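You operate a simulated robot arm through the tools that you are given. There is no shell and no other tool.

You run a simulated robot arm. Do the job below in one go: nothing can be reset, and whatever is moved stays where it is left.

JOB
Switch the box off, wipe and cool the tip, park the spatula.
Fine: wipe on the felt pad while it is warm; hold it on the silver block till the red lamp is out.

Only the result counts: the job must be done as asked and must still hold three seconds after the hand-in. Knocking over, shifting, dropping, spilling or breaking anything else fails it.

ROBOT AND FRAMES
A 6-joint arm with a two-finger parallel gripper, fixed in place. Base frame: the origin is on the floor under the middle of its stand, x ahead of it, y to its left, z up. Readings come in mm, rad, newtons and seconds.
With the tool pointing down near the work surface it reaches from about 300 to 660 mm from the base axis. Its first joint turns from -2.007 to 2.007 rad. Payload 3.43 kg.
Tool frame: the origin (TCP) lies between the finger pads and is the grasp point; the fingertips stand 34 mm ahead of it; z points along the fingers, y is the line along which they close. Largest opening 128 mm; finger width 24, thickness 12; the body of the gripper, 48 by 130 mm, starts 96 mm behind the TCP.
Orientation is told as [roll, pitch, yaw] about the base's x, y, z axes, in that order, counted from this pose: with the fingers straight down and closing along the base's y, the tool's x points along the base's -x, its y along +y and its z along -z.

CONTROLS
- The arm moves only by the tool jog_arm. Its argument "series" is a list that holds one entry, the list of rows, each a list of 7 numbers: the shift along the tool's x, y, z in m, then the turn, a rotation vector about the tool's x, y, z in rad, then the gripper command, from -1 (fully open) to 1 (shut), values between in proportion. In form: [[[x, y, z, wx, wy, wz, claw], ...]]. A call has 1 to 20 rows; each row is the pose to reach, as a shift and turn from the pose commanded when the call began, along the tool's axes at that moment. Rows are played at 5 a second. More than 50 mm and 0.15 rad between two rows, or a gripper value outside its range, and nothing of the call is played. Where a pose cannot be reached the arm comes as near as it can. A force on the tool above 40 N (or 10 N above the force at the start of the call, whichever is more), or a blocked arm, ends the call early, and 0.2 s more pass. The fingers move at their own pace (about 153 mm/s each) and stop on an object; they squeeze with about 41 N. The grip force told is the motor's: it shows also when the fingers shut on nothing. Time passes only in rows, and 0.2 s behind the last, so rows that repeat a pose let the fingers close. It gives the time, the measured TCP pose, the force on the tool (base axes), the opening and the grip force at its end, in the units of the frame above (readings bear some noise), with the torque about the TCP (base axes, N m) and any sound that the robot's microphone picked up.
- Cameras (640 x 400 px; columns grow to the right, rows downward): "scene" is fixed at [59.5, 642.5, 1506.5]; the picture's right is [-1.00, -0.06, 0.00], its down [-0.05, 0.83, -0.55] and it looks along [0.03, -0.55, -0.83] (base axes); focal length 214 px, centre (320, 200). "wrist" rides on the gripper at [76, -11, -160] in the tool frame; the picture's right is [0.15, 0.99, 0.00], its down [-0.88, 0.13, -0.46] and it looks along [-0.45, 0.07, 0.89] (tool axes); focal length 234 px, centre (320, 200). There is no depth. A picture from a camera that has moved, and an enlarged one, comes with that camera's place and axes in the base frame and with its lens. The place of the scene camera against the robot may be out by one fixed shift of up to 18 mm in any direction.
- camera(camera): a new picture of that camera. The clock stands still meanwhile.
- raise_lower(by): slides the trunk up (or, below 0, down) by that many mm; the arm rides with it, the base frame stays. It gives what a move gives, with no picture.
- enlarge(camera, box): a new picture of the part [left, top, right, bottom] of that camera's present view, enlarged. The clock stands still meanwhile.
- sign_off(): hands the job in; it is judged then, once.

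Nothing tells you positions but the pictures and the camera data. Unless the task says otherwise, let go and move clear before handing in.

The tools are called as a command line: name --argument value ..., lists and objects as JSON in quotes. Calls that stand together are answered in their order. jog_arm: Moves the arm, as the interface text tells. Its arguments: {"type":"object","properties":{"series":{"type":"array","items":{"type":"array","items":{"type":"array","items":{"type":"number"}}}}},"required":["series"]} The other tools are called the same way: raise_lower (by) moves the trunk up or down; camera (camera) takes a picture; enlarge (camera, box) takes an enlarged picture of a part of a camera's view; sign_off () hands the job in.

At the start:

```text
time: 0.0
position: [142.7, 346.1, 1276.0]
tcp_rot: [0.001, -0.001, 0.0]
ft_force: [-1.1, 0.6, -0.4]
ft_torque: [-0.04, -0.02, 0.0]
gripper_width: 127.9
finger_force: 0.0
trunk travel left (down, up): [-850.0, 140.0]
```

scene: 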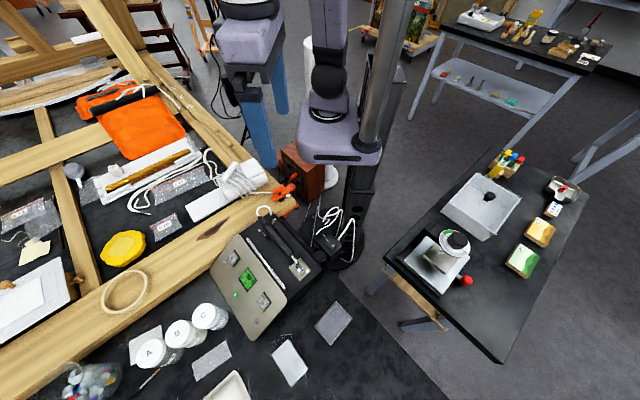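
wrist: 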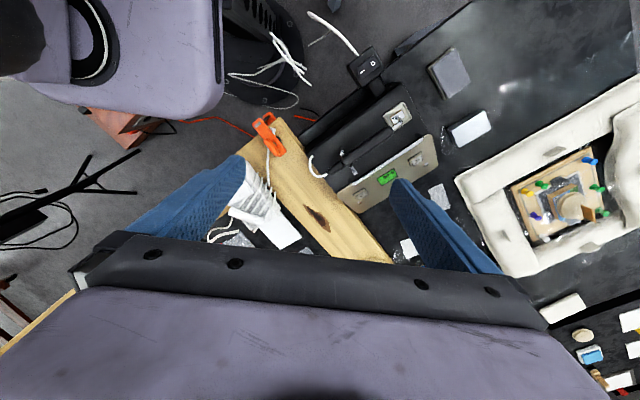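

I see a painting-restoration workbench with a control box (heated spatula station) near the arm, and some pads beside it. I'll look closer before moving anything.

enlarge --camera "scene" --box '[190, 180, 390, 400]'

enlarge --camera "wrist" --box '[280, 30, 520, 230]'

enlarge --camera "scene" --box '[200, 190, 330, 320]'

```text
1.82 times, centred on (290, 290) of scene
camera zoom: at [59.5, 642.5, 1506.5], right [-1.0, -0.06, 0.0], down [-0.05, 0.83, -0.55], along [0.03, -0.55, -0.83], focal length 390 px, centre (374, 36)
```

zoom: 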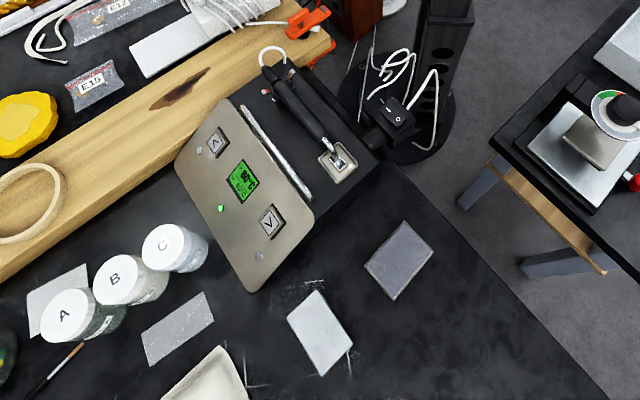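

```text
2.00 times, centred on (400, 130) of wrist
camera zoom: at [68.8, 333.4, 1434.9], right [-0.15, 0.99, 0.0], down [0.88, 0.13, 0.46], along [0.45, 0.07, -0.89], focal length 468 px, centre (160, 340)
```

zoom: 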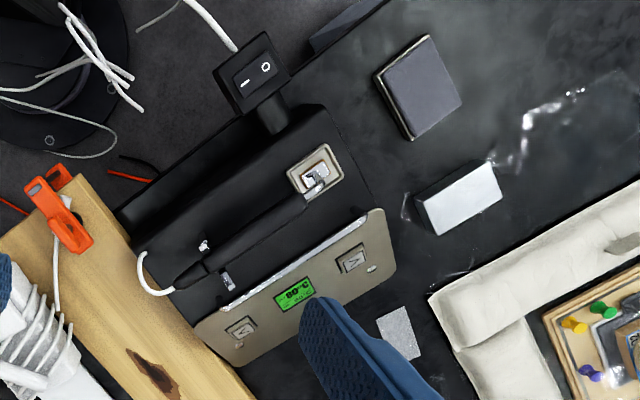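

```text
3.08 times, centred on (265, 255) of scene
camera zoom: at [59.5, 642.5, 1506.5], right [-1.0, -0.06, 0.0], down [-0.05, 0.83, -0.55], along [0.03, -0.55, -0.83], focal length 660 px, centre (489, 31)
```

zoom: 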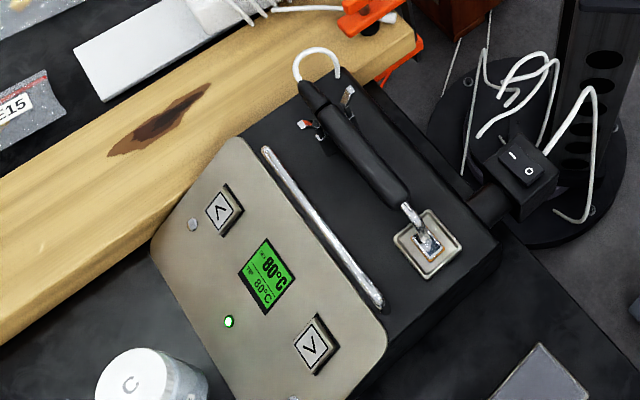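

Box with an LCD (80 °C), spatula lying on top, rocker switch on its far side, and two candidate pads/blocks on the bench. I'll enlarge each one to identify them properly.

enlarge --camera "wrist" --box '[420, 40, 500, 90]'

enlarge --camera "wrist" --box '[430, 100, 510, 150]'

enlarge --camera "wrist" --box '[340, 35, 400, 75]'

enlarge --camera "wrist" --box '[330, 90, 450, 180]'

enlarge --camera "scene" --box '[250, 200, 320, 280]'

enlarge --camera "scene" --box '[120, 290, 360, 400]'

enlarge --camera "wrist" --box '[380, 160, 460, 270]'

```text
8.00 times, centred on (460, 65) of wrist
camera zoom: at [68.8, 333.4, 1434.9], right [-0.15, 0.99, 0.0], down [0.88, 0.13, 0.46], along [0.45, 0.07, -0.89], focal length 1873 px, centre (-800, 1280)
```

zoom: 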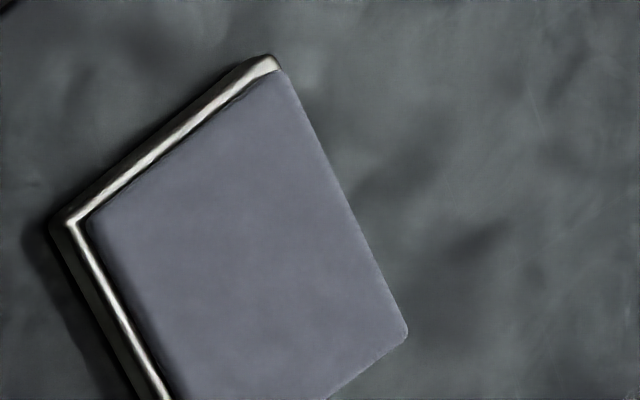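

```text
8.00 times, centred on (470, 125) of wrist
camera zoom: at [68.8, 333.4, 1434.9], right [-0.15, 0.99, 0.0], down [0.88, 0.13, 0.46], along [0.45, 0.07, -0.89], focal length 1873 px, centre (-880, 800)
```

zoom: 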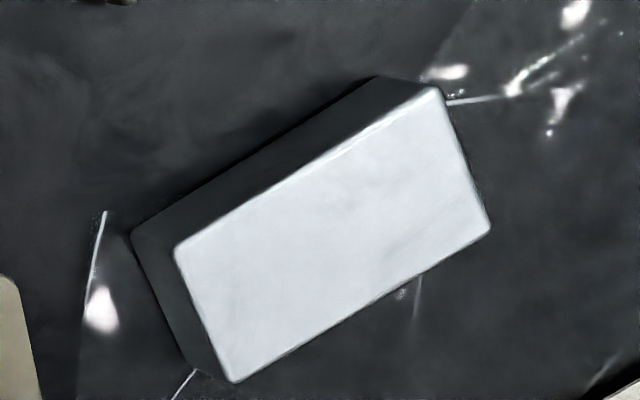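

```text
10.00 times, centred on (370, 55) of wrist
camera zoom: at [68.8, 333.4, 1434.9], right [-0.15, 0.99, 0.0], down [0.88, 0.13, 0.46], along [0.45, 0.07, -0.89], focal length 2342 px, centre (-180, 1650)
```

zoom: 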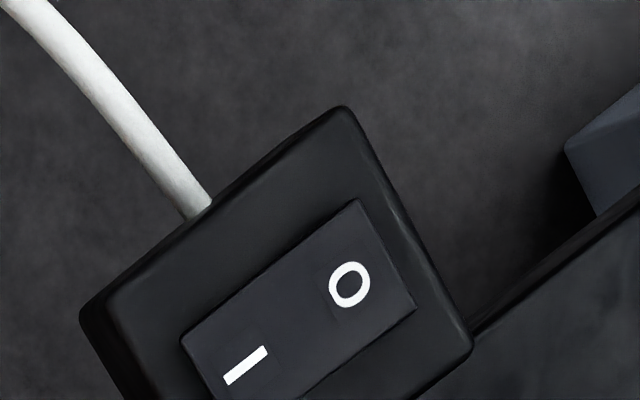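

```text
4.44 times, centred on (390, 135) of wrist
camera zoom: at [68.8, 333.4, 1434.9], right [-0.15, 0.99, 0.0], down [0.88, 0.13, 0.46], along [0.45, 0.07, -0.89], focal length 1041 px, centre (9, 489)
```

zoom: 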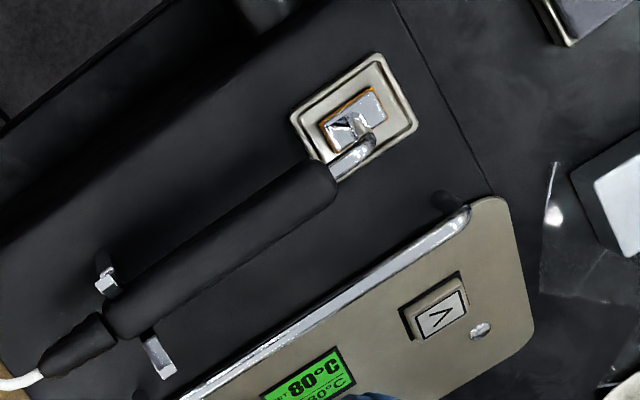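

```text
5.00 times, centred on (285, 240) of scene
camera zoom: at [59.5, 642.5, 1506.5], right [-1.0, -0.06, 0.0], down [-0.05, 0.83, -0.55], along [0.03, -0.55, -0.83], focal length 1072 px, centre (495, 0)
```

zoom: 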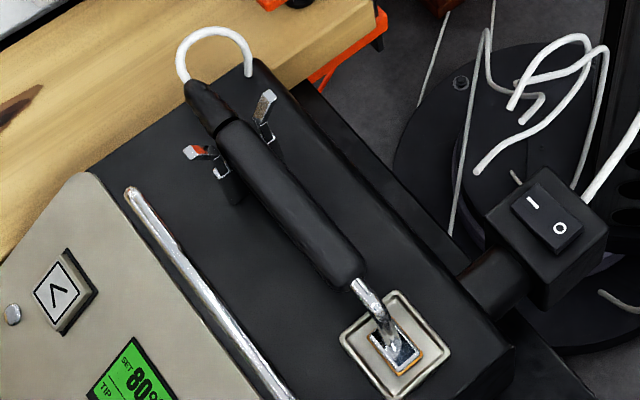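

```text
2.67 times, centred on (240, 345) of scene
camera zoom: at [59.5, 642.5, 1506.5], right [-1.0, -0.06, 0.0], down [-0.05, 0.83, -0.55], along [0.03, -0.55, -0.83], focal length 572 px, centre (533, -187)
```

zoom: 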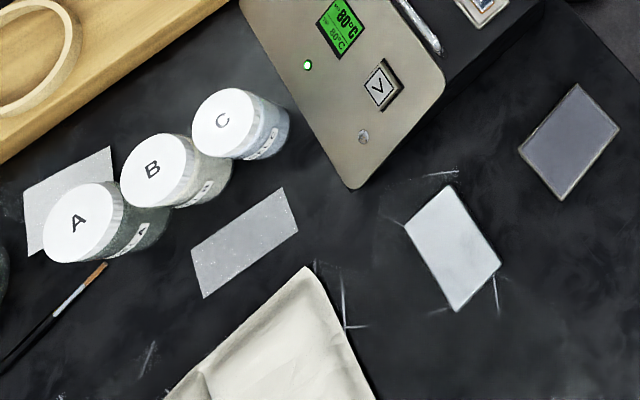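

```text
3.64 times, centred on (420, 215) of wrist
camera zoom: at [68.8, 333.4, 1434.9], right [-0.15, 0.99, 0.0], down [0.88, 0.13, 0.46], along [0.45, 0.07, -0.89], focal length 852 px, centre (-44, 146)
```

zoom: 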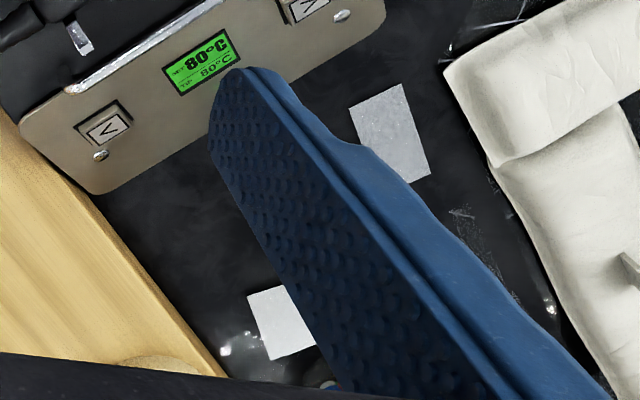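

Identification so far: dark grey pad in a metal tray = felt pad (≈[15,600,880]), pale block = silver block (≈[116,686,894]), rocker switch ≈[36,416,952], spatula handle ≈[165,438,1000] running towards 132°. I'll lower the trunk a bit and look from closer.

raise_lower --by -120

```text
time: 1.5
position: [143.9, 346.3, 1155.7]
tcp_rot: [0.0, -0.001, 0.0]
ft_force: [-0.1, 0.2, 0.0]
ft_torque: [-0.02, -0.01, -0.04]
gripper_width: 127.9
finger_force: 0.1
trunk travel left (down, up): [-730.0, 260.0]
```

The trunk is lower now; next I turn the gripper so that it closes across the spatula handle and move over it to look.

jog_arm --series '[[[-0.004, 0.015, 0, 0, 0, 0.14, -1], [-0.008, 0.03, 0, 0, 0, 0.28, -1], [-0.012, 0.045, 0, 0, 0, 0.42, -1], [-0.016, 0.06, 0, 0, 0, 0.56, -1], [-0.02, 0.075, 0, 0, 0, 0.7, -1], [-0.021, 0.085, 0, 0, 0, 0.838, -1], [-0.021, 0.085, 0, 0, 0, 0.838, -1]]]'

camera --camera "wrist"

camera --camera "scene"

```text
time: 3.1
position: [165.1, 430.1, 1157.2]
tcp_rot: [-0.001, 0.001, -0.839]
ft_force: [0.0, 0.3, -0.6]
ft_torque: [-0.02, 0.02, 0.02]
gripper_width: 128.2
finger_force: 0.1
trunk travel left (down, up): [-730.0, 260.0]
```

```text
taken
camera wrist: at [107.6, 478.6, 1315.1], right [0.64, 0.77, 0.0], down [0.69, -0.57, 0.46], along [0.35, -0.29, -0.89], focal length 234 px, centre (320, 200)
```

wrist: 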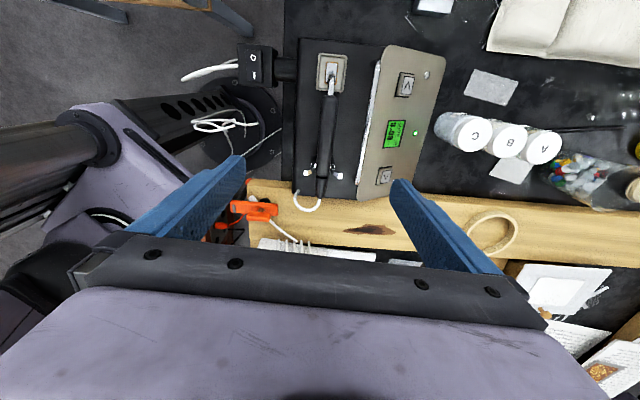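

```text
taken
```

scene: 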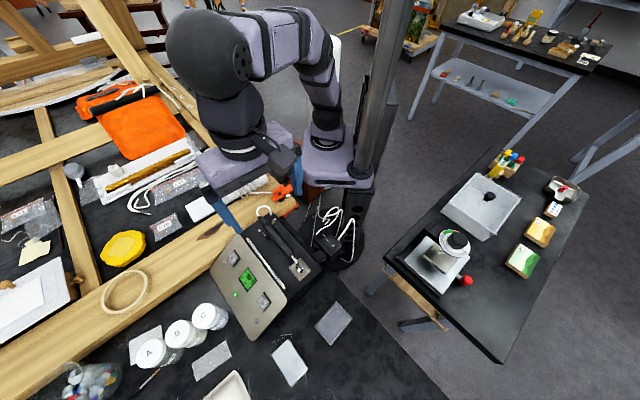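

The arm moved well; the handle is now upright in the wrist picture. I enlarge the details of spatula, cradle, and switch.

enlarge --camera "wrist" --box '[280, 40, 380, 220]'

enlarge --camera "wrist" --box '[295, 40, 365, 100]'

enlarge --camera "wrist" --box '[290, 140, 370, 210]'

enlarge --camera "wrist" --box '[220, 30, 310, 100]'

enlarge --camera "wrist" --box '[360, 40, 450, 200]'

```text
2.22 times, centred on (330, 130) of wrist
camera zoom: at [107.6, 478.6, 1315.1], right [0.64, 0.77, 0.0], down [0.69, -0.57, 0.46], along [0.35, -0.29, -0.89], focal length 520 px, centre (298, 356)
```

zoom: 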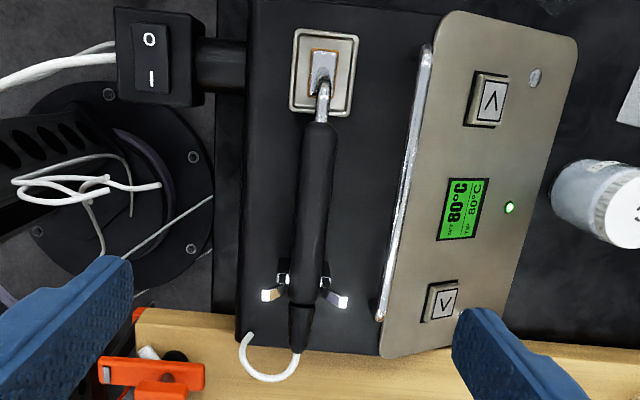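

```text
6.67 times, centred on (330, 70) of wrist
camera zoom: at [107.6, 478.6, 1315.1], right [0.64, 0.77, 0.0], down [0.69, -0.57, 0.46], along [0.35, -0.29, -0.89], focal length 1561 px, centre (253, 1067)
```

zoom: 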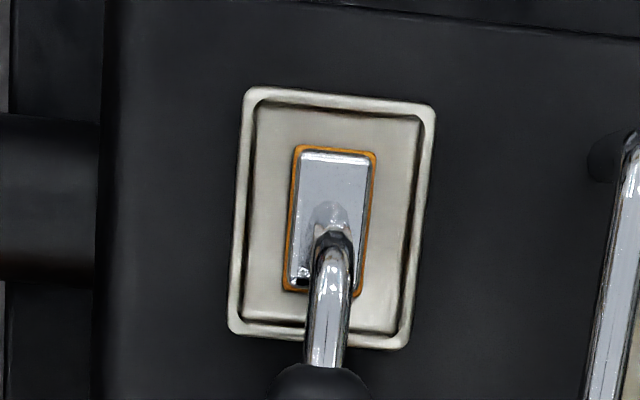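

```text
5.71 times, centred on (330, 175) of wrist
camera zoom: at [107.6, 478.6, 1315.1], right [0.64, 0.77, 0.0], down [0.69, -0.57, 0.46], along [0.35, -0.29, -0.89], focal length 1338 px, centre (263, 343)
```

zoom: 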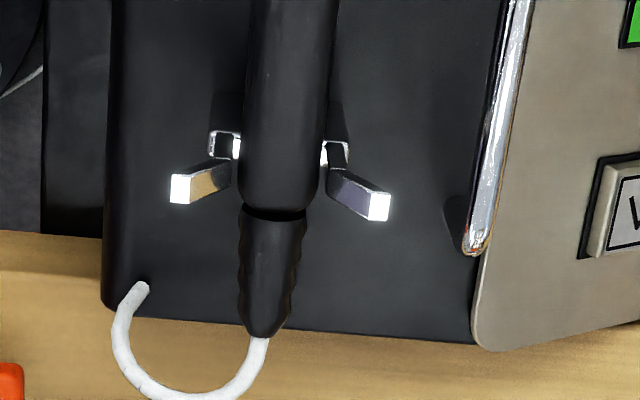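

```text
5.71 times, centred on (265, 65) of wrist
camera zoom: at [107.6, 478.6, 1315.1], right [0.64, 0.77, 0.0], down [0.69, -0.57, 0.46], along [0.35, -0.29, -0.89], focal length 1338 px, centre (634, 971)
```

zoom: 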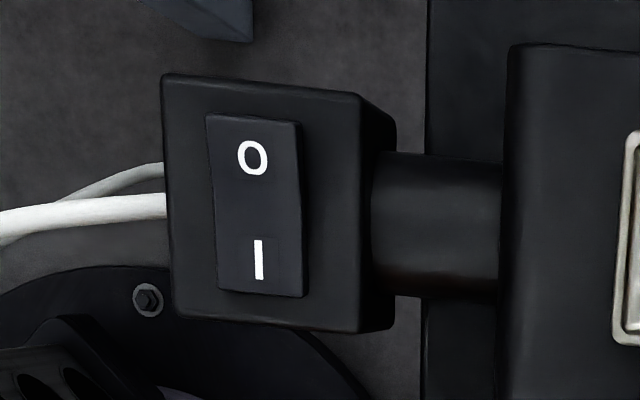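

```text
2.50 times, centred on (405, 120) of wrist
camera zoom: at [107.6, 478.6, 1315.1], right [0.64, 0.77, 0.0], down [0.69, -0.57, 0.46], along [0.35, -0.29, -0.89], focal length 585 px, centre (108, 400)
```

zoom: 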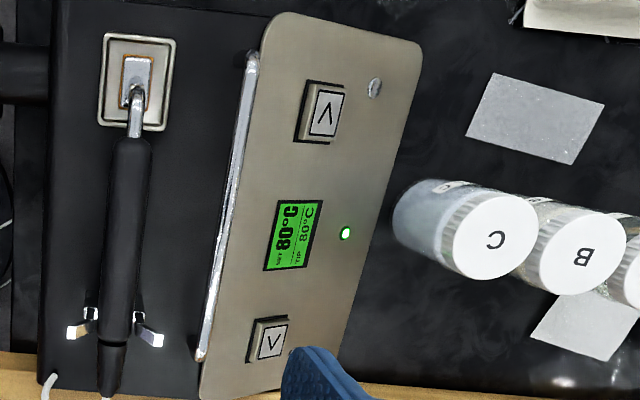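

The two wrist views agree: the foot of the spatula stands at ≈[112,496,945] in a small tray, the handle lies at z≈999 along 134°, and the rocker has O at ≈[29,425,942] and I at ≈[44,410,937]. Next I shut the fingers, tilt slightly, and go above the O end of the rocker.

jog_arm --series '[[[0.022, -0.026, 0, 0, -0.08, -0.012, 1], [0.044, -0.052, 0, 0, -0.16, -0.024, 1], [0.066, -0.079, 0, 0, -0.25, -0.036, 1], [0.0883, -0.105, 0, 0, -0.25, -0.036, 1], [0.0883, -0.105, 0.04, 0, -0.25, -0.036, 1], [0.0883, -0.105, 0.08, 0, -0.25, -0.036, 1], [0.0883, -0.105, 0.1, 0, -0.25, -0.036, 1], [0.0883, -0.105, 0.1, 0, -0.25, -0.036, 1]]]'

camera --camera "wrist"

camera --camera "scene"

```text
time: 4.9
position: [28.8, 425.9, 1055.4]
tcp_rot: [-0.004, -0.25, -0.802]
ft_force: [-0.8, -0.3, -0.2]
ft_torque: [-0.01, 0.0, -0.01]
gripper_width: 0.0
finger_force: 32.7
out of reach, approached as far as the arm can: row 3, 4
trunk travel left (down, up): [-730.0, 260.0]
```

```text
taken
camera wrist: at [-56.0, 497.9, 1190.2], right [0.61, 0.79, -0.04], down [0.61, -0.44, 0.66], along [0.5, -0.43, -0.75], focal length 234 px, centre (320, 200)
```

wrist: 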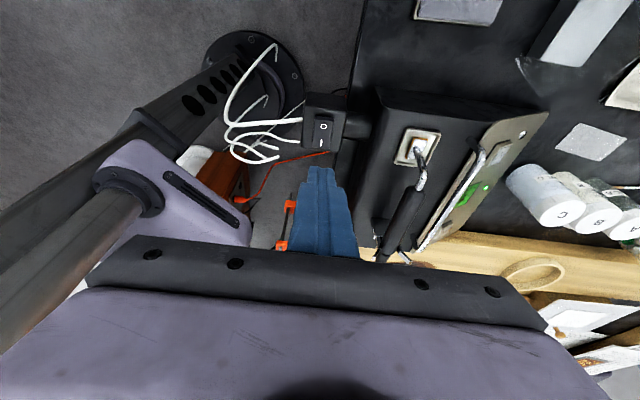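

```text
taken
```

scene: 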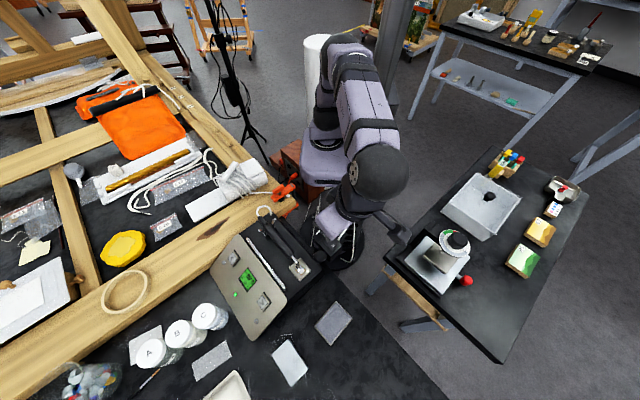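

The fingers are right above the switch's vicinity; I verify the rocker position in the enlarged view before pressing.

enlarge --camera "wrist" --box '[280, 80, 380, 190]'

```text
3.64 times, centred on (330, 135) of wrist
camera zoom: at [-56.0, 497.9, 1190.2], right [0.61, 0.79, -0.04], down [0.61, -0.44, 0.66], along [0.5, -0.43, -0.75], focal length 852 px, centre (284, 436)
```

zoom: 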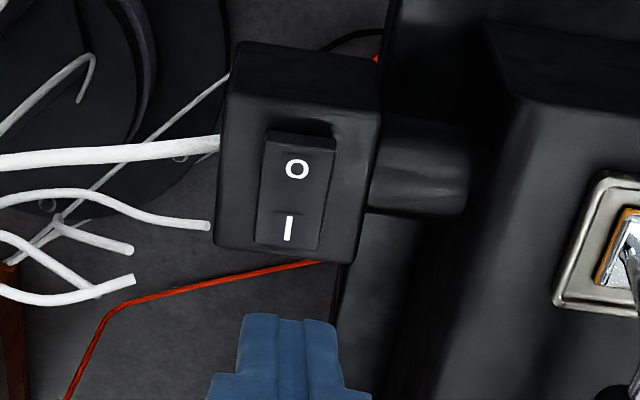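

Rocker O is where I computed. I descend straight down to just above it, then press in small steps.

jog_arm --series '[[[0.0062, 0, 0.0242, 0, 0, 0, 1], [0.0124, 0, 0.0485, 0, 0, 0, 1], [0.0168, 0, 0.0659, 0, 0, 0, 1], [0.0168, 0, 0.0659, 0, 0, 0, 1]]]'

enlarge --camera "wrist" --box '[280, 100, 380, 200]'

```text
time: 5.9
position: [28.4, 425.5, 986.4]
tcp_rot: [-0.005, -0.249, -0.799]
ft_force: [0.5, -0.6, -0.2]
ft_torque: [0.01, 0.0, 0.03]
gripper_width: 0.1
finger_force: 32.9
trunk travel left (down, up): [-730.0, 260.0]
```

```text
4.00 times, centred on (330, 150) of wrist
camera zoom: at [-57.7, 497.4, 1121.6], right [0.61, 0.79, -0.04], down [0.61, -0.44, 0.66], along [0.5, -0.43, -0.75], focal length 937 px, centre (280, 400)
```

zoom: 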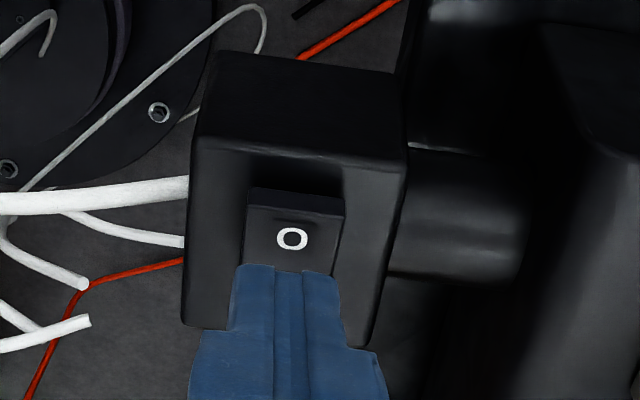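

The fingertip edge sits just short of the O mark; I shift 4 mm outward and lower in small steps.

jog_arm --series '[[[0.0039, 0, -0.001, 0, 0, 0, 1], [0.0046, 0, 0.0019, 0, 0, 0, 1], [0.0054, 0, 0.0048, 0, 0, 0, 1], [0.0059, 0, 0.0068, 0, 0, 0, 1], [0.0059, 0, 0.0068, 0, 0, 0, 1]]]'

enlarge --camera "wrist" --box '[280, 100, 380, 200]'

```text
time: 7.1
position: [24.8, 429.1, 979.7]
tcp_rot: [-0.005, -0.249, -0.8]
ft_force: [-0.7, 0.7, -0.3]
ft_torque: [0.01, 0.05, 0.0]
gripper_width: 0.0
finger_force: 33.0
trunk travel left (down, up): [-730.0, 260.0]
```

```text
4.00 times, centred on (330, 150) of wrist
camera zoom: at [-61.3, 500.7, 1114.4], right [0.61, 0.79, -0.04], down [0.61, -0.44, 0.66], along [0.5, -0.43, -0.75], focal length 937 px, centre (280, 400)
```

zoom: 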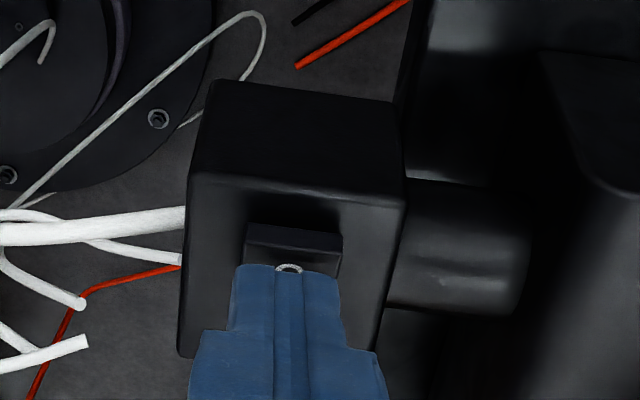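

Almost in contact, with the edge over the O end. I continue downward in small steps.

jog_arm --series '[[[0.0005, 0, 0.0019, 0, 0, 0, 1], [0.001, 0, 0.0039, 0, 0, 0, 1], [0.001, 0, 0.0039, 0, 0, 0, 1]]]'

enlarge --camera "wrist" --box '[280, 100, 380, 200]'

```text
time: 7.9
position: [24.5, 428.5, 975.9]
tcp_rot: [-0.005, -0.249, -0.801]
ft_force: [-0.3, 0.6, 0.7]
ft_torque: [0.01, 0.01, -0.02]
gripper_width: 0.1
finger_force: 33.3
trunk travel left (down, up): [-730.0, 260.0]
```

```text
4.00 times, centred on (330, 150) of wrist
camera zoom: at [-60.4, 501.3, 1110.6], right [0.61, 0.79, -0.04], down [0.61, -0.44, 0.66], along [0.5, -0.43, -0.75], focal length 937 px, centre (280, 400)
```

zoom: 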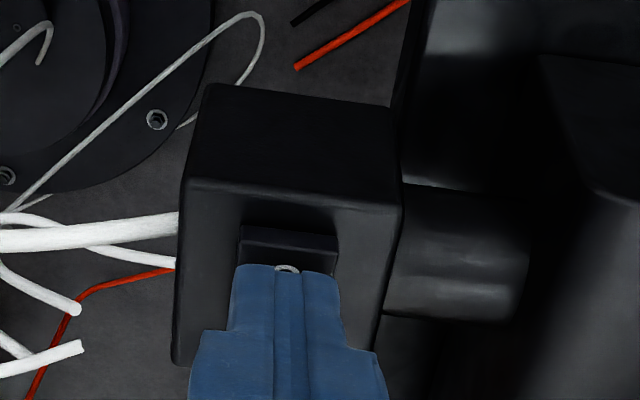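

No contact yet; continue down.

jog_arm --series '[[[0.0005, 0, 0.0019, 0, 0, 0, 1], [0.001, 0, 0.0039, 0, 0, 0, 1], [0.001, 0, 0.0039, 0, 0, 0, 1]]]'

enlarge --camera "wrist" --box '[280, 100, 380, 200]'

```text
time: 8.7
position: [23.6, 429.0, 972.3]
tcp_rot: [-0.004, -0.251, -0.802]
ft_force: [-0.9, 0.9, 6.5]
ft_torque: [0.0, 0.0, 0.0]
gripper_width: 0.2
finger_force: 33.1
trunk travel left (down, up): [-730.0, 260.0]
```

```text
4.00 times, centred on (330, 150) of wrist
camera zoom: at [-61.4, 501.3, 1108.0], right [0.61, 0.79, -0.04], down [0.61, -0.44, 0.66], along [0.5, -0.43, -0.75], focal length 937 px, centre (280, 400)
```

zoom: 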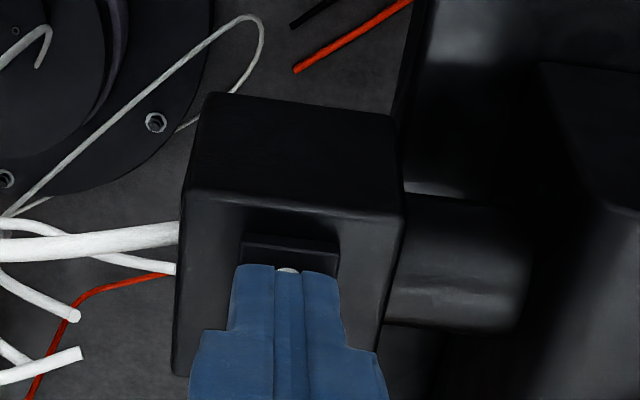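

Contact (6.5 N). I press on a little further, in 1 mm steps.

jog_arm --series '[[[0.00025, 0, 0.001, 0, 0, 0, 1], [0.0005, 0, 0.0019, 0, 0, 0, 1], [0.0005, 0, 0.0019, 0, 0, 0, 1]]]'

enlarge --camera "scene" --box '[200, 200, 340, 320]'

```text
time: 9.5
position: [24.0, 429.4, 973.1]
tcp_rot: [0.0, -0.245, -0.802]
ft_force: [-1.5, 1.0, 31.2]
ft_torque: [0.11, 0.16, 0.2]
gripper_width: 0.1
finger_force: 33.2
trunk travel left (down, up): [-730.0, 260.0]
```

```text
3.33 times, centred on (270, 260) of scene
camera zoom: at [59.5, 642.5, 1506.5], right [-1.0, -0.06, 0.0], down [-0.05, 0.83, -0.55], along [0.03, -0.55, -0.83], focal length 715 px, centre (487, 0)
```

zoom: 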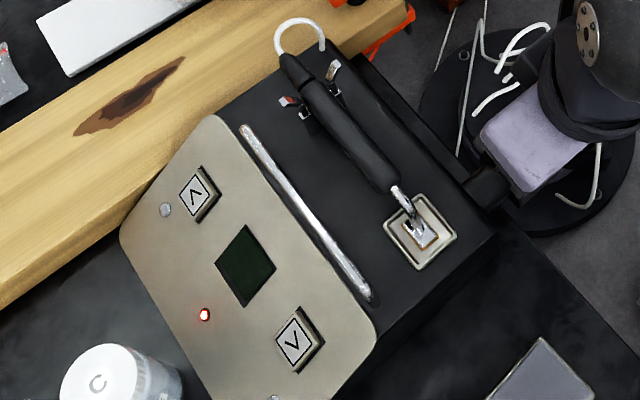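

The box is off: the display is dark and the red lamp is lit. I lift off the switch, level the tool, open to about 50 mm and go above the spatula handle.

jog_arm --series '[[[-0.0111, 0, -0.0436, 0, 0, 0, 1], [-0.0222, 0, -0.0872, 0, 0, 0, 1], [-0.0535, 0.0363, -0.0861, 0, 0.083, 0, 1], [-0.0848, 0.0725, -0.085, 0, 0.167, 0, 0.2], [-0.1161, 0.1088, -0.0839, 0, 0.25, 0, 0.2], [-0.1161, 0.1088, -0.0839, 0, 0.25, 0, 0.2]]]'

camera --camera "wrist"

enlarge --camera "scene" --box '[200, 180, 340, 300]'

```text
time: 10.9
position: [168.2, 437.1, 1077.4]
tcp_rot: [-0.004, 0.001, -0.8]
ft_force: [0.2, 0.1, 1.0]
ft_torque: [-0.01, -0.02, -0.01]
gripper_width: 51.2
finger_force: 0.0
trunk travel left (down, up): [-730.0, 260.0]
```

```text
taken
camera wrist: at [109.5, 482.8, 1235.9], right [0.61, 0.79, 0.0], down [0.71, -0.54, 0.45], along [0.36, -0.28, -0.89], focal length 234 px, centre (320, 200)
```

wrist: 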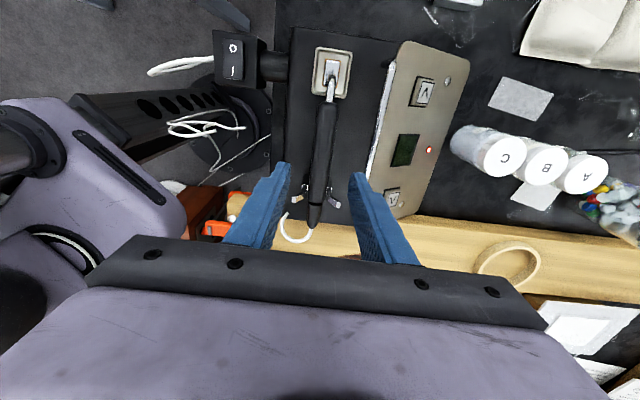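

```text
3.33 times, centred on (270, 240) of scene
camera zoom: at [59.5, 642.5, 1506.5], right [-1.0, -0.06, 0.0], down [-0.05, 0.83, -0.55], along [0.03, -0.55, -0.83], focal length 715 px, centre (487, 67)
```

zoom: 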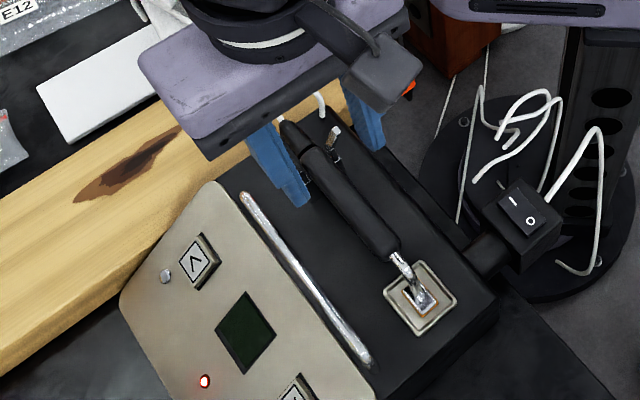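

I check the handle line against the fingers in detail before descending.

enlarge --camera "wrist" --box '[250, 80, 400, 240]'

enlarge --camera "wrist" --box '[290, 35, 370, 115]'

```text
2.50 times, centred on (325, 160) of wrist
camera zoom: at [109.5, 482.8, 1235.9], right [0.61, 0.79, 0.0], down [0.71, -0.54, 0.45], along [0.36, -0.28, -0.89], focal length 585 px, centre (308, 300)
```

zoom: 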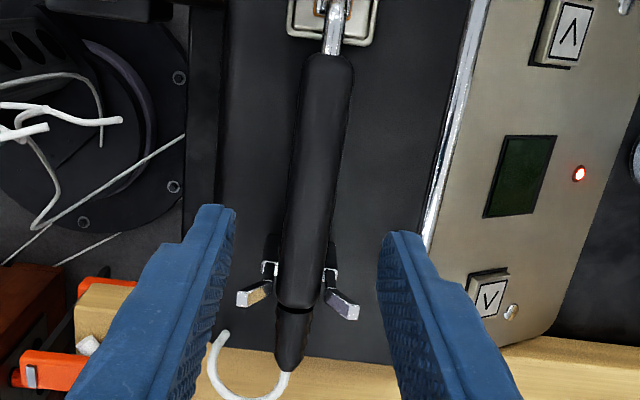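

```text
5.00 times, centred on (330, 75) of wrist
camera zoom: at [109.5, 482.8, 1235.9], right [0.61, 0.79, 0.0], down [0.71, -0.54, 0.45], along [0.36, -0.28, -0.89], focal length 1171 px, centre (270, 825)
```

zoom: 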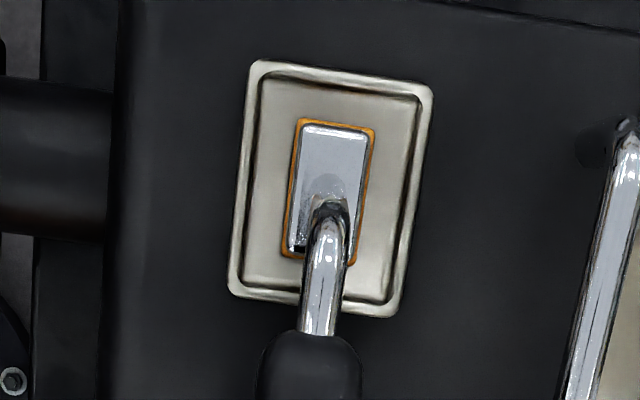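

The handle axis is at 135° and about 1.5 mm to the side of my tool centre. I correct this and descend around the handle, fingers still open.

jog_arm --series '[[[0.006, 0.0015, 0.025, 0, 0, -0.02, 0.2], [0.008, 0.0015, 0.05, 0, 0, -0.02, 0.2], [0.008, 0.0015, 0.068, 0, 0, -0.02, 0.2], [0.008, 0.0015, 0.0785, 0, 0, -0.02, 0.2], [0.008, 0.0015, 0.0785, 0, 0, -0.02, 0.2]]]'

camera --camera "wrist"

enlarge --camera "scene" --box '[200, 180, 340, 300]'

```text
time: 12.1
position: [163.3, 444.6, 1000.7]
tcp_rot: [-0.002, -0.003, -0.783]
ft_force: [0.5, 0.0, 0.6]
ft_torque: [0.0, -0.01, -0.02]
gripper_width: 51.1
finger_force: 0.1
trunk travel left (down, up): [-730.0, 260.0]
```

```text
taken
camera wrist: at [103.1, 489.8, 1158.2], right [0.59, 0.81, 0.0], down [0.72, -0.53, 0.46], along [0.36, -0.27, -0.89], focal length 234 px, centre (320, 200)
```

wrist: 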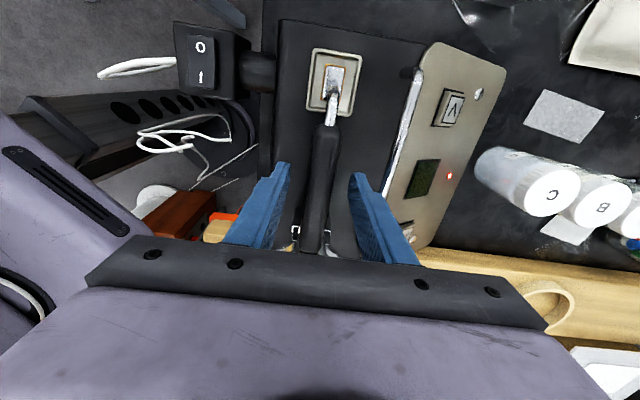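

```text
3.33 times, centred on (270, 240) of scene
camera zoom: at [59.5, 642.5, 1506.5], right [-1.0, -0.06, 0.0], down [-0.05, 0.83, -0.55], along [0.03, -0.55, -0.83], focal length 715 px, centre (487, 67)
```

zoom: 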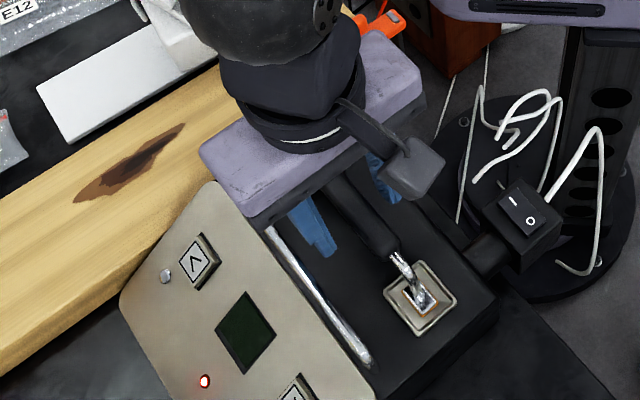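

Fingers straddle the handle. I check how centred it is between them.

enlarge --camera "wrist" --box '[260, 110, 390, 260]'

```text
2.67 times, centred on (325, 185) of wrist
camera zoom: at [103.1, 489.8, 1158.2], right [0.59, 0.81, 0.0], down [0.72, -0.53, 0.46], along [0.36, -0.27, -0.89], focal length 624 px, centre (307, 240)
```

zoom: 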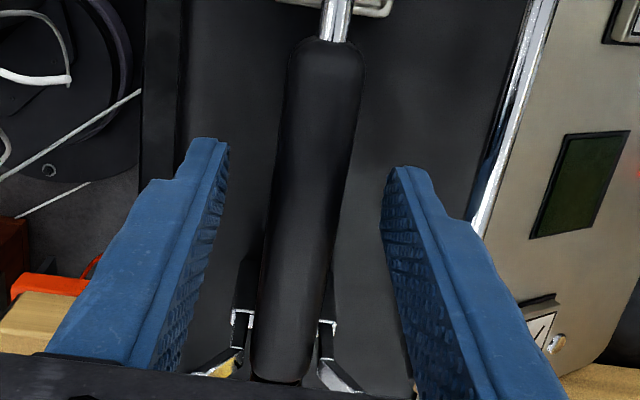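

The handle lies within about 0.5 mm of centre and parallel to the fingers. Closing.

jog_arm --series '[[[0, 0, 0, 0, 0, 0, 0.5], [0, 0, 0, 0, 0, 0, 1], [0, 0, 0, 0, 0, 0, 1]]]'

enlarge --camera "wrist" --box '[260, 40, 420, 240]'

```text
time: 12.9
position: [163.1, 445.6, 1000.1]
tcp_rot: [-0.005, 0.0, -0.782]
ft_force: [0.4, -0.6, 0.6]
ft_torque: [-0.01, 0.03, 0.03]
gripper_width: 20.0
finger_force: 40.9
trunk travel left (down, up): [-730.0, 260.0]
```

```text
2.00 times, centred on (340, 140) of wrist
camera zoom: at [103.1, 489.8, 1158.4], right [0.59, 0.81, 0.0], down [0.72, -0.53, 0.46], along [0.36, -0.27, -0.89], focal length 468 px, centre (280, 320)
```

zoom: 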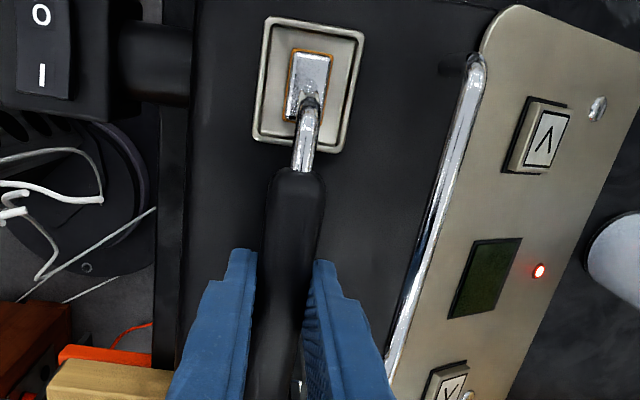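

Gripped (20 mm wide, 41 N). I lift straight up out of the fork.

jog_arm --series '[[[0, 0, -0.006, 0, 0, 0, 1], [0, 0, -0.02, 0, 0, 0, 1], [0, 0, -0.045, 0, 0, 0, 1], [0, 0, -0.07, 0, 0, 0, 1], [0, 0, -0.07, 0, 0, 0, 1]]]'

camera --camera "wrist"

camera --camera "scene"

```text
time: 14.1
position: [163.5, 445.9, 1073.1]
tcp_rot: [-0.005, -0.001, -0.782]
ft_force: [0.0, 0.0, -0.2]
ft_torque: [-0.02, 0.02, -0.01]
gripper_width: 20.0
finger_force: 41.1
trunk travel left (down, up): [-730.0, 260.0]
```

```text
taken
camera wrist: at [102.6, 490.4, 1231.3], right [0.59, 0.81, 0.0], down [0.72, -0.53, 0.46], along [0.36, -0.27, -0.89], focal length 234 px, centre (320, 200)
```

wrist: 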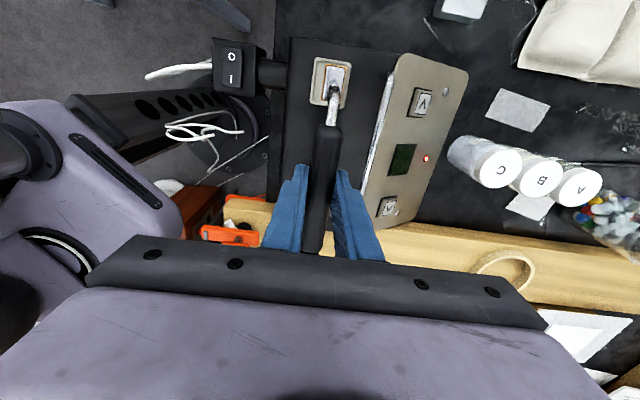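

```text
taken
```

scene: 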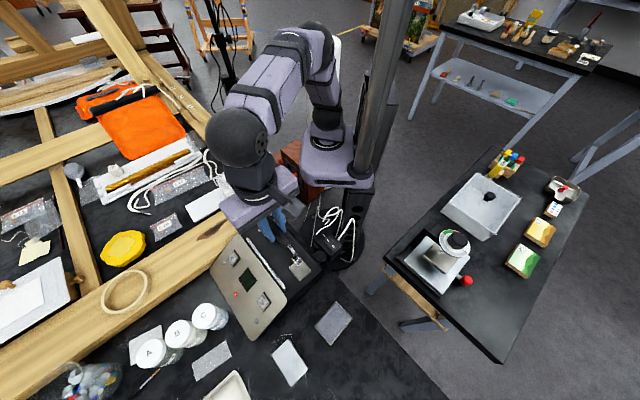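

The spatula came up with the gripper. I look at the foot and the empty tray closely.

enlarge --camera "wrist" --box '[290, 40, 390, 140]'

enlarge --camera "scene" --box '[230, 190, 330, 290]'

```text
4.00 times, centred on (340, 90) of wrist
camera zoom: at [102.6, 490.4, 1231.3], right [0.59, 0.81, 0.0], down [0.72, -0.53, 0.46], along [0.36, -0.27, -0.89], focal length 937 px, centre (240, 640)
```

zoom: 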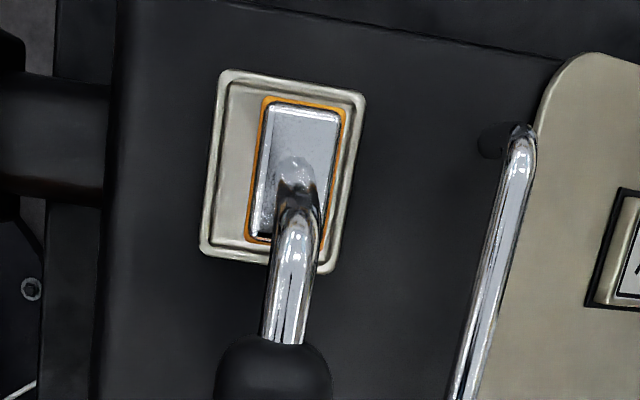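

```text
4.00 times, centred on (280, 240) of scene
camera zoom: at [59.5, 642.5, 1506.5], right [-1.0, -0.06, 0.0], down [-0.05, 0.83, -0.55], along [0.03, -0.55, -0.83], focal length 858 px, centre (480, 40)
```

zoom: 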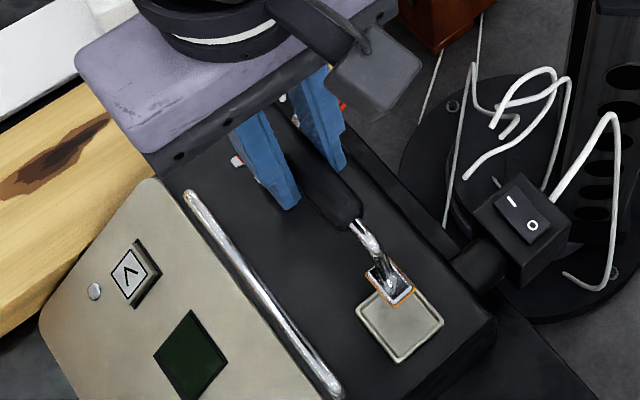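

The foot carries an orange residue rim, which the felt should take off. I swing over to the felt pad, turning the handle to point outward so its rear clears the box.

jog_arm --series '[[[0.021, -0.0073, 0, 0, 0, 0.136, 1], [0.0419, -0.0146, 0, 0, 0, 0.272, 1], [0.0629, -0.0219, 0, 0, 0, 0.408, 1], [0.0839, -0.0292, 0, 0, 0, 0.544, 1], [0.1048, -0.0366, 0, 0, 0, 0.68, 1], [0.1258, -0.0439, 0, 0, 0, 0.816, 1], [0.1468, -0.0512, 0, 0, 0, 0.952, 1], [0.1677, -0.0585, 0, 0, 0, 1.088, 1], [0.1887, -0.0658, 0, 0, 0, 1.225, 1], [0.1887, -0.0658, 0.04, 0, 0, 1.225, 1], [0.1887, -0.0658, 0.07, 0, 0, 1.225, 1], [0.1887, -0.0658, 0.07, 0, 0, 1.225, 1]]]'

camera --camera "wrist"

camera --camera "scene"

```text
time: 16.2
position: [195.9, 444.1, 1021.3]
tcp_rot: [-0.113, 0.047, -1.832]
ft_force: [0.5, -2.0, 12.9]
ft_torque: [-0.75, 0.16, 0.08]
gripper_width: 19.7
finger_force: 41.4
out of reach, approached as far as the arm can: row 5, 6, 7, 8, 9, 10
trunk travel left (down, up): [-730.0, 260.0]
stopped in row 10: the force on the tool passed its limit at 48 N (the readings are from after the stop); the commanded pose is now the measured one
```

```text
taken
camera wrist: at [219.6, 508.2, 1183.4], right [0.99, -0.11, -0.1], down [-0.06, -0.92, 0.4], along [-0.14, -0.39, -0.91], focal length 234 px, centre (320, 200)
```

wrist: 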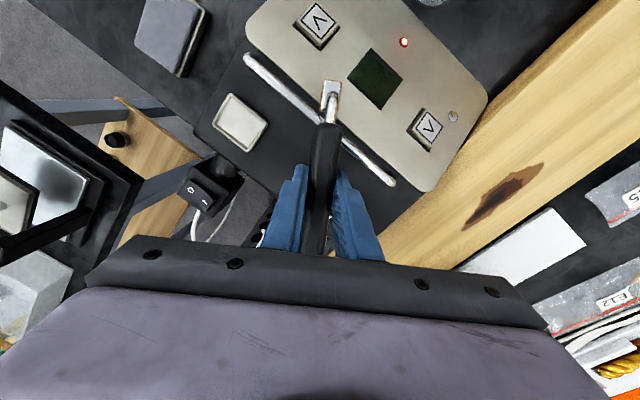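

```text
taken
```

scene: 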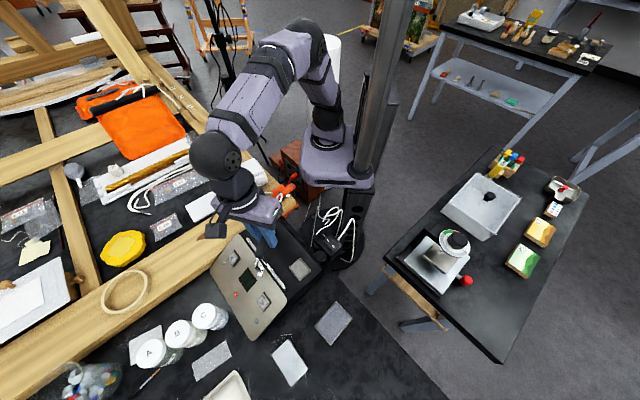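

The arm ran out of reach with that wrist turn and stayed back over the box, and the descent touched the bar. I lift straight up at once and check for damage.

jog_arm --series '[[[0, 0, -0.02, 0, 0, 0, 1], [0, 0, -0.05, 0, 0, 0, 1], [0, 0, -0.05, 0, 0, 0, 1]]]'

camera --camera "wrist"

enlarge --camera "scene" --box '[190, 190, 330, 340]'

```text
time: 17.0
position: [200.5, 441.2, 1067.9]
tcp_rot: [-0.117, 0.045, -1.827]
ft_force: [-0.2, -0.3, -0.5]
ft_torque: [0.01, -0.02, 0.04]
gripper_width: 20.0
finger_force: 40.5
trunk travel left (down, up): [-730.0, 260.0]
```

```text
taken
camera wrist: at [225.6, 504.0, 1229.5], right [0.99, -0.1, -0.11], down [-0.05, -0.92, 0.4], along [-0.14, -0.39, -0.91], focal length 234 px, centre (320, 200)
```

wrist: 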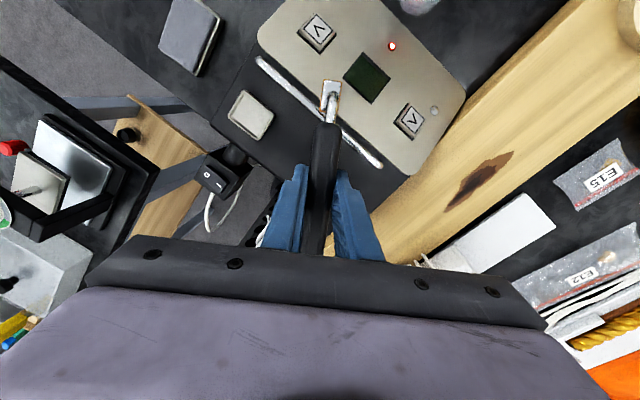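

```text
2.67 times, centred on (260, 265) of scene
camera zoom: at [59.5, 642.5, 1506.5], right [-1.0, -0.06, 0.0], down [-0.05, 0.83, -0.55], along [0.03, -0.55, -0.83], focal length 572 px, centre (480, 27)
```

zoom: 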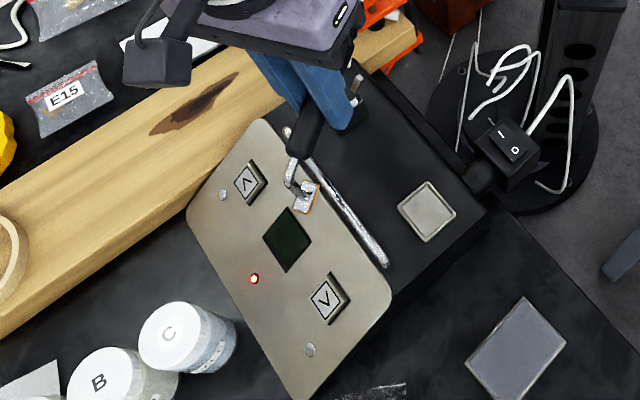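

The box didn't move (tray and panel are at the same pixels as before), but the spatula may have pitched in the grip. I look closely at the foot and handle.

enlarge --camera "wrist" --box '[260, 40, 420, 240]'

enlarge --camera "wrist" --box '[290, 60, 390, 160]'

enlarge --camera "scene" --box '[240, 190, 300, 240]'

```text
2.00 times, centred on (340, 140) of wrist
camera zoom: at [225.6, 504.0, 1229.5], right [0.99, -0.1, -0.11], down [-0.05, -0.92, 0.4], along [-0.14, -0.39, -0.91], focal length 468 px, centre (280, 320)
```

zoom: 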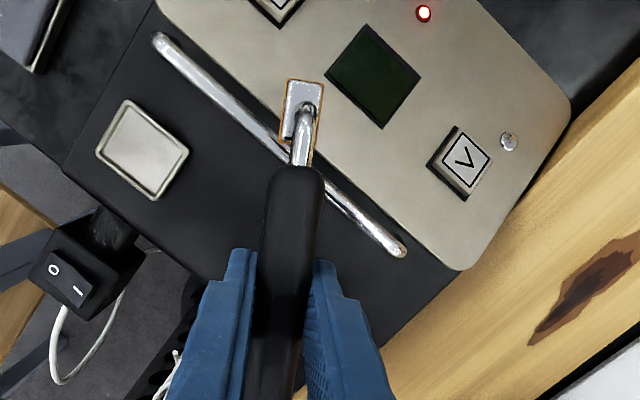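

```text
4.00 times, centred on (340, 110) of wrist
camera zoom: at [225.6, 504.0, 1229.5], right [0.99, -0.1, -0.11], down [-0.05, -0.92, 0.4], along [-0.14, -0.39, -0.91], focal length 937 px, centre (240, 560)
```

zoom: 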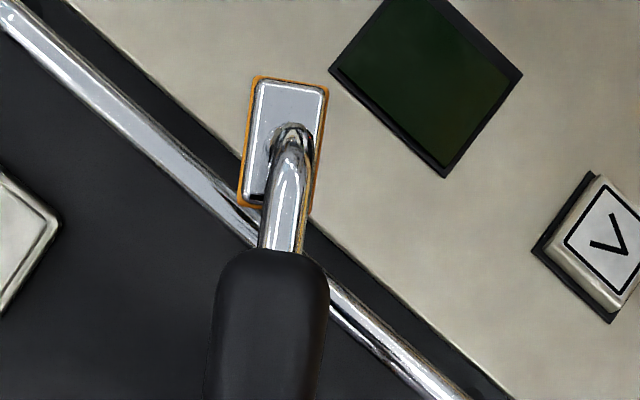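

```text
8.00 times, centred on (270, 215) of scene
camera zoom: at [59.5, 642.5, 1506.5], right [-1.0, -0.06, 0.0], down [-0.05, 0.83, -0.55], along [0.03, -0.55, -0.83], focal length 1716 px, centre (720, 80)
```

zoom: 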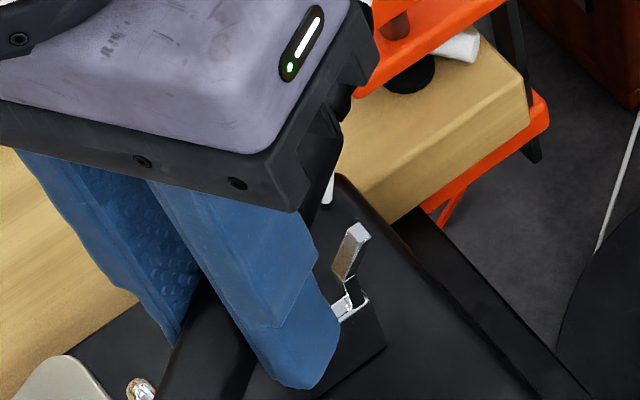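

The rear of the handle had touched the fork, so the spatula is now pitched about 0.16 rad nose-down in the grip; everything else is unmoved. The wrist can't turn far enough with this grip, so I'll set the spatula back in its cradle (tilting the tool to level it) and re-grip it turned by 180°. First I go back above the cradle.

jog_arm --series '[[[-0.0007, -0.0047, -0.003, 0.0005, 0.0054, -0.1309, 1], [-0.0013, -0.0093, -0.003, 0.0009, 0.0108, -0.2617, 1], [-0.002, -0.014, -0.003, 0.0014, 0.0162, -0.3926, 1], [-0.0027, -0.0186, -0.002, 0.0018, 0.0217, -0.5234, 1], [-0.0033, -0.0233, -0.001, 0.0023, 0.0271, -0.6543, 1], [-0.004, -0.0279, 0, 0.0027, 0.0325, -0.7851, 1], [-0.0046, -0.0326, 0, 0.0032, 0.0379, -0.916, 1], [-0.0053, -0.0372, 0.0009, 0.0036, 0.0433, -1.0468, 1], [-0.0053, -0.0372, 0.0009, 0.0036, 0.0433, -1.0468, 1]]]'

camera --camera "wrist"

enlarge --camera "scene" --box '[230, 190, 330, 290]'

```text
time: 19.0
position: [162.3, 445.5, 1072.1]
tcp_rot: [-0.001, 0.158, -0.779]
ft_force: [0.1, 0.0, 0.1]
ft_torque: [0.0, -0.01, -0.02]
gripper_width: 19.9
finger_force: 41.2
trunk travel left (down, up): [-730.0, 260.0]
```

```text
taken
camera wrist: at [120.2, 471.6, 1240.3], right [0.59, 0.8, 0.02], down [0.76, -0.57, 0.31], along [0.26, -0.17, -0.95], focal length 234 px, centre (320, 200)
```

wrist: 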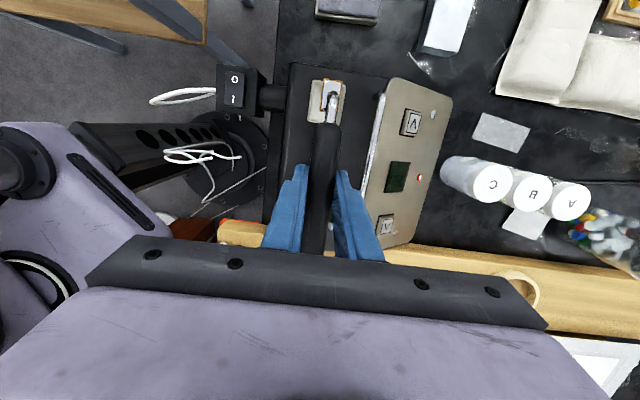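

```text
4.00 times, centred on (280, 240) of scene
camera zoom: at [59.5, 642.5, 1506.5], right [-1.0, -0.06, 0.0], down [-0.05, 0.83, -0.55], along [0.03, -0.55, -0.83], focal length 858 px, centre (480, 40)
```

zoom: 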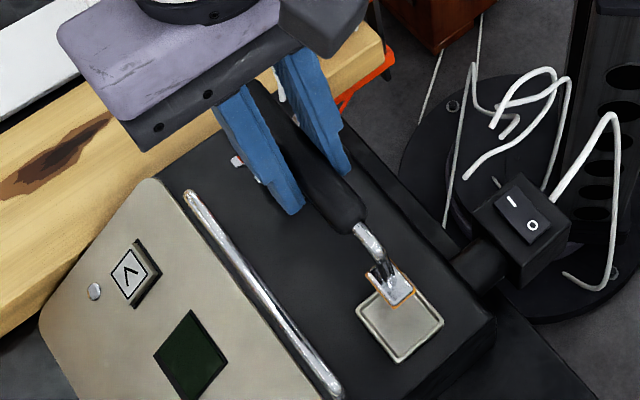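

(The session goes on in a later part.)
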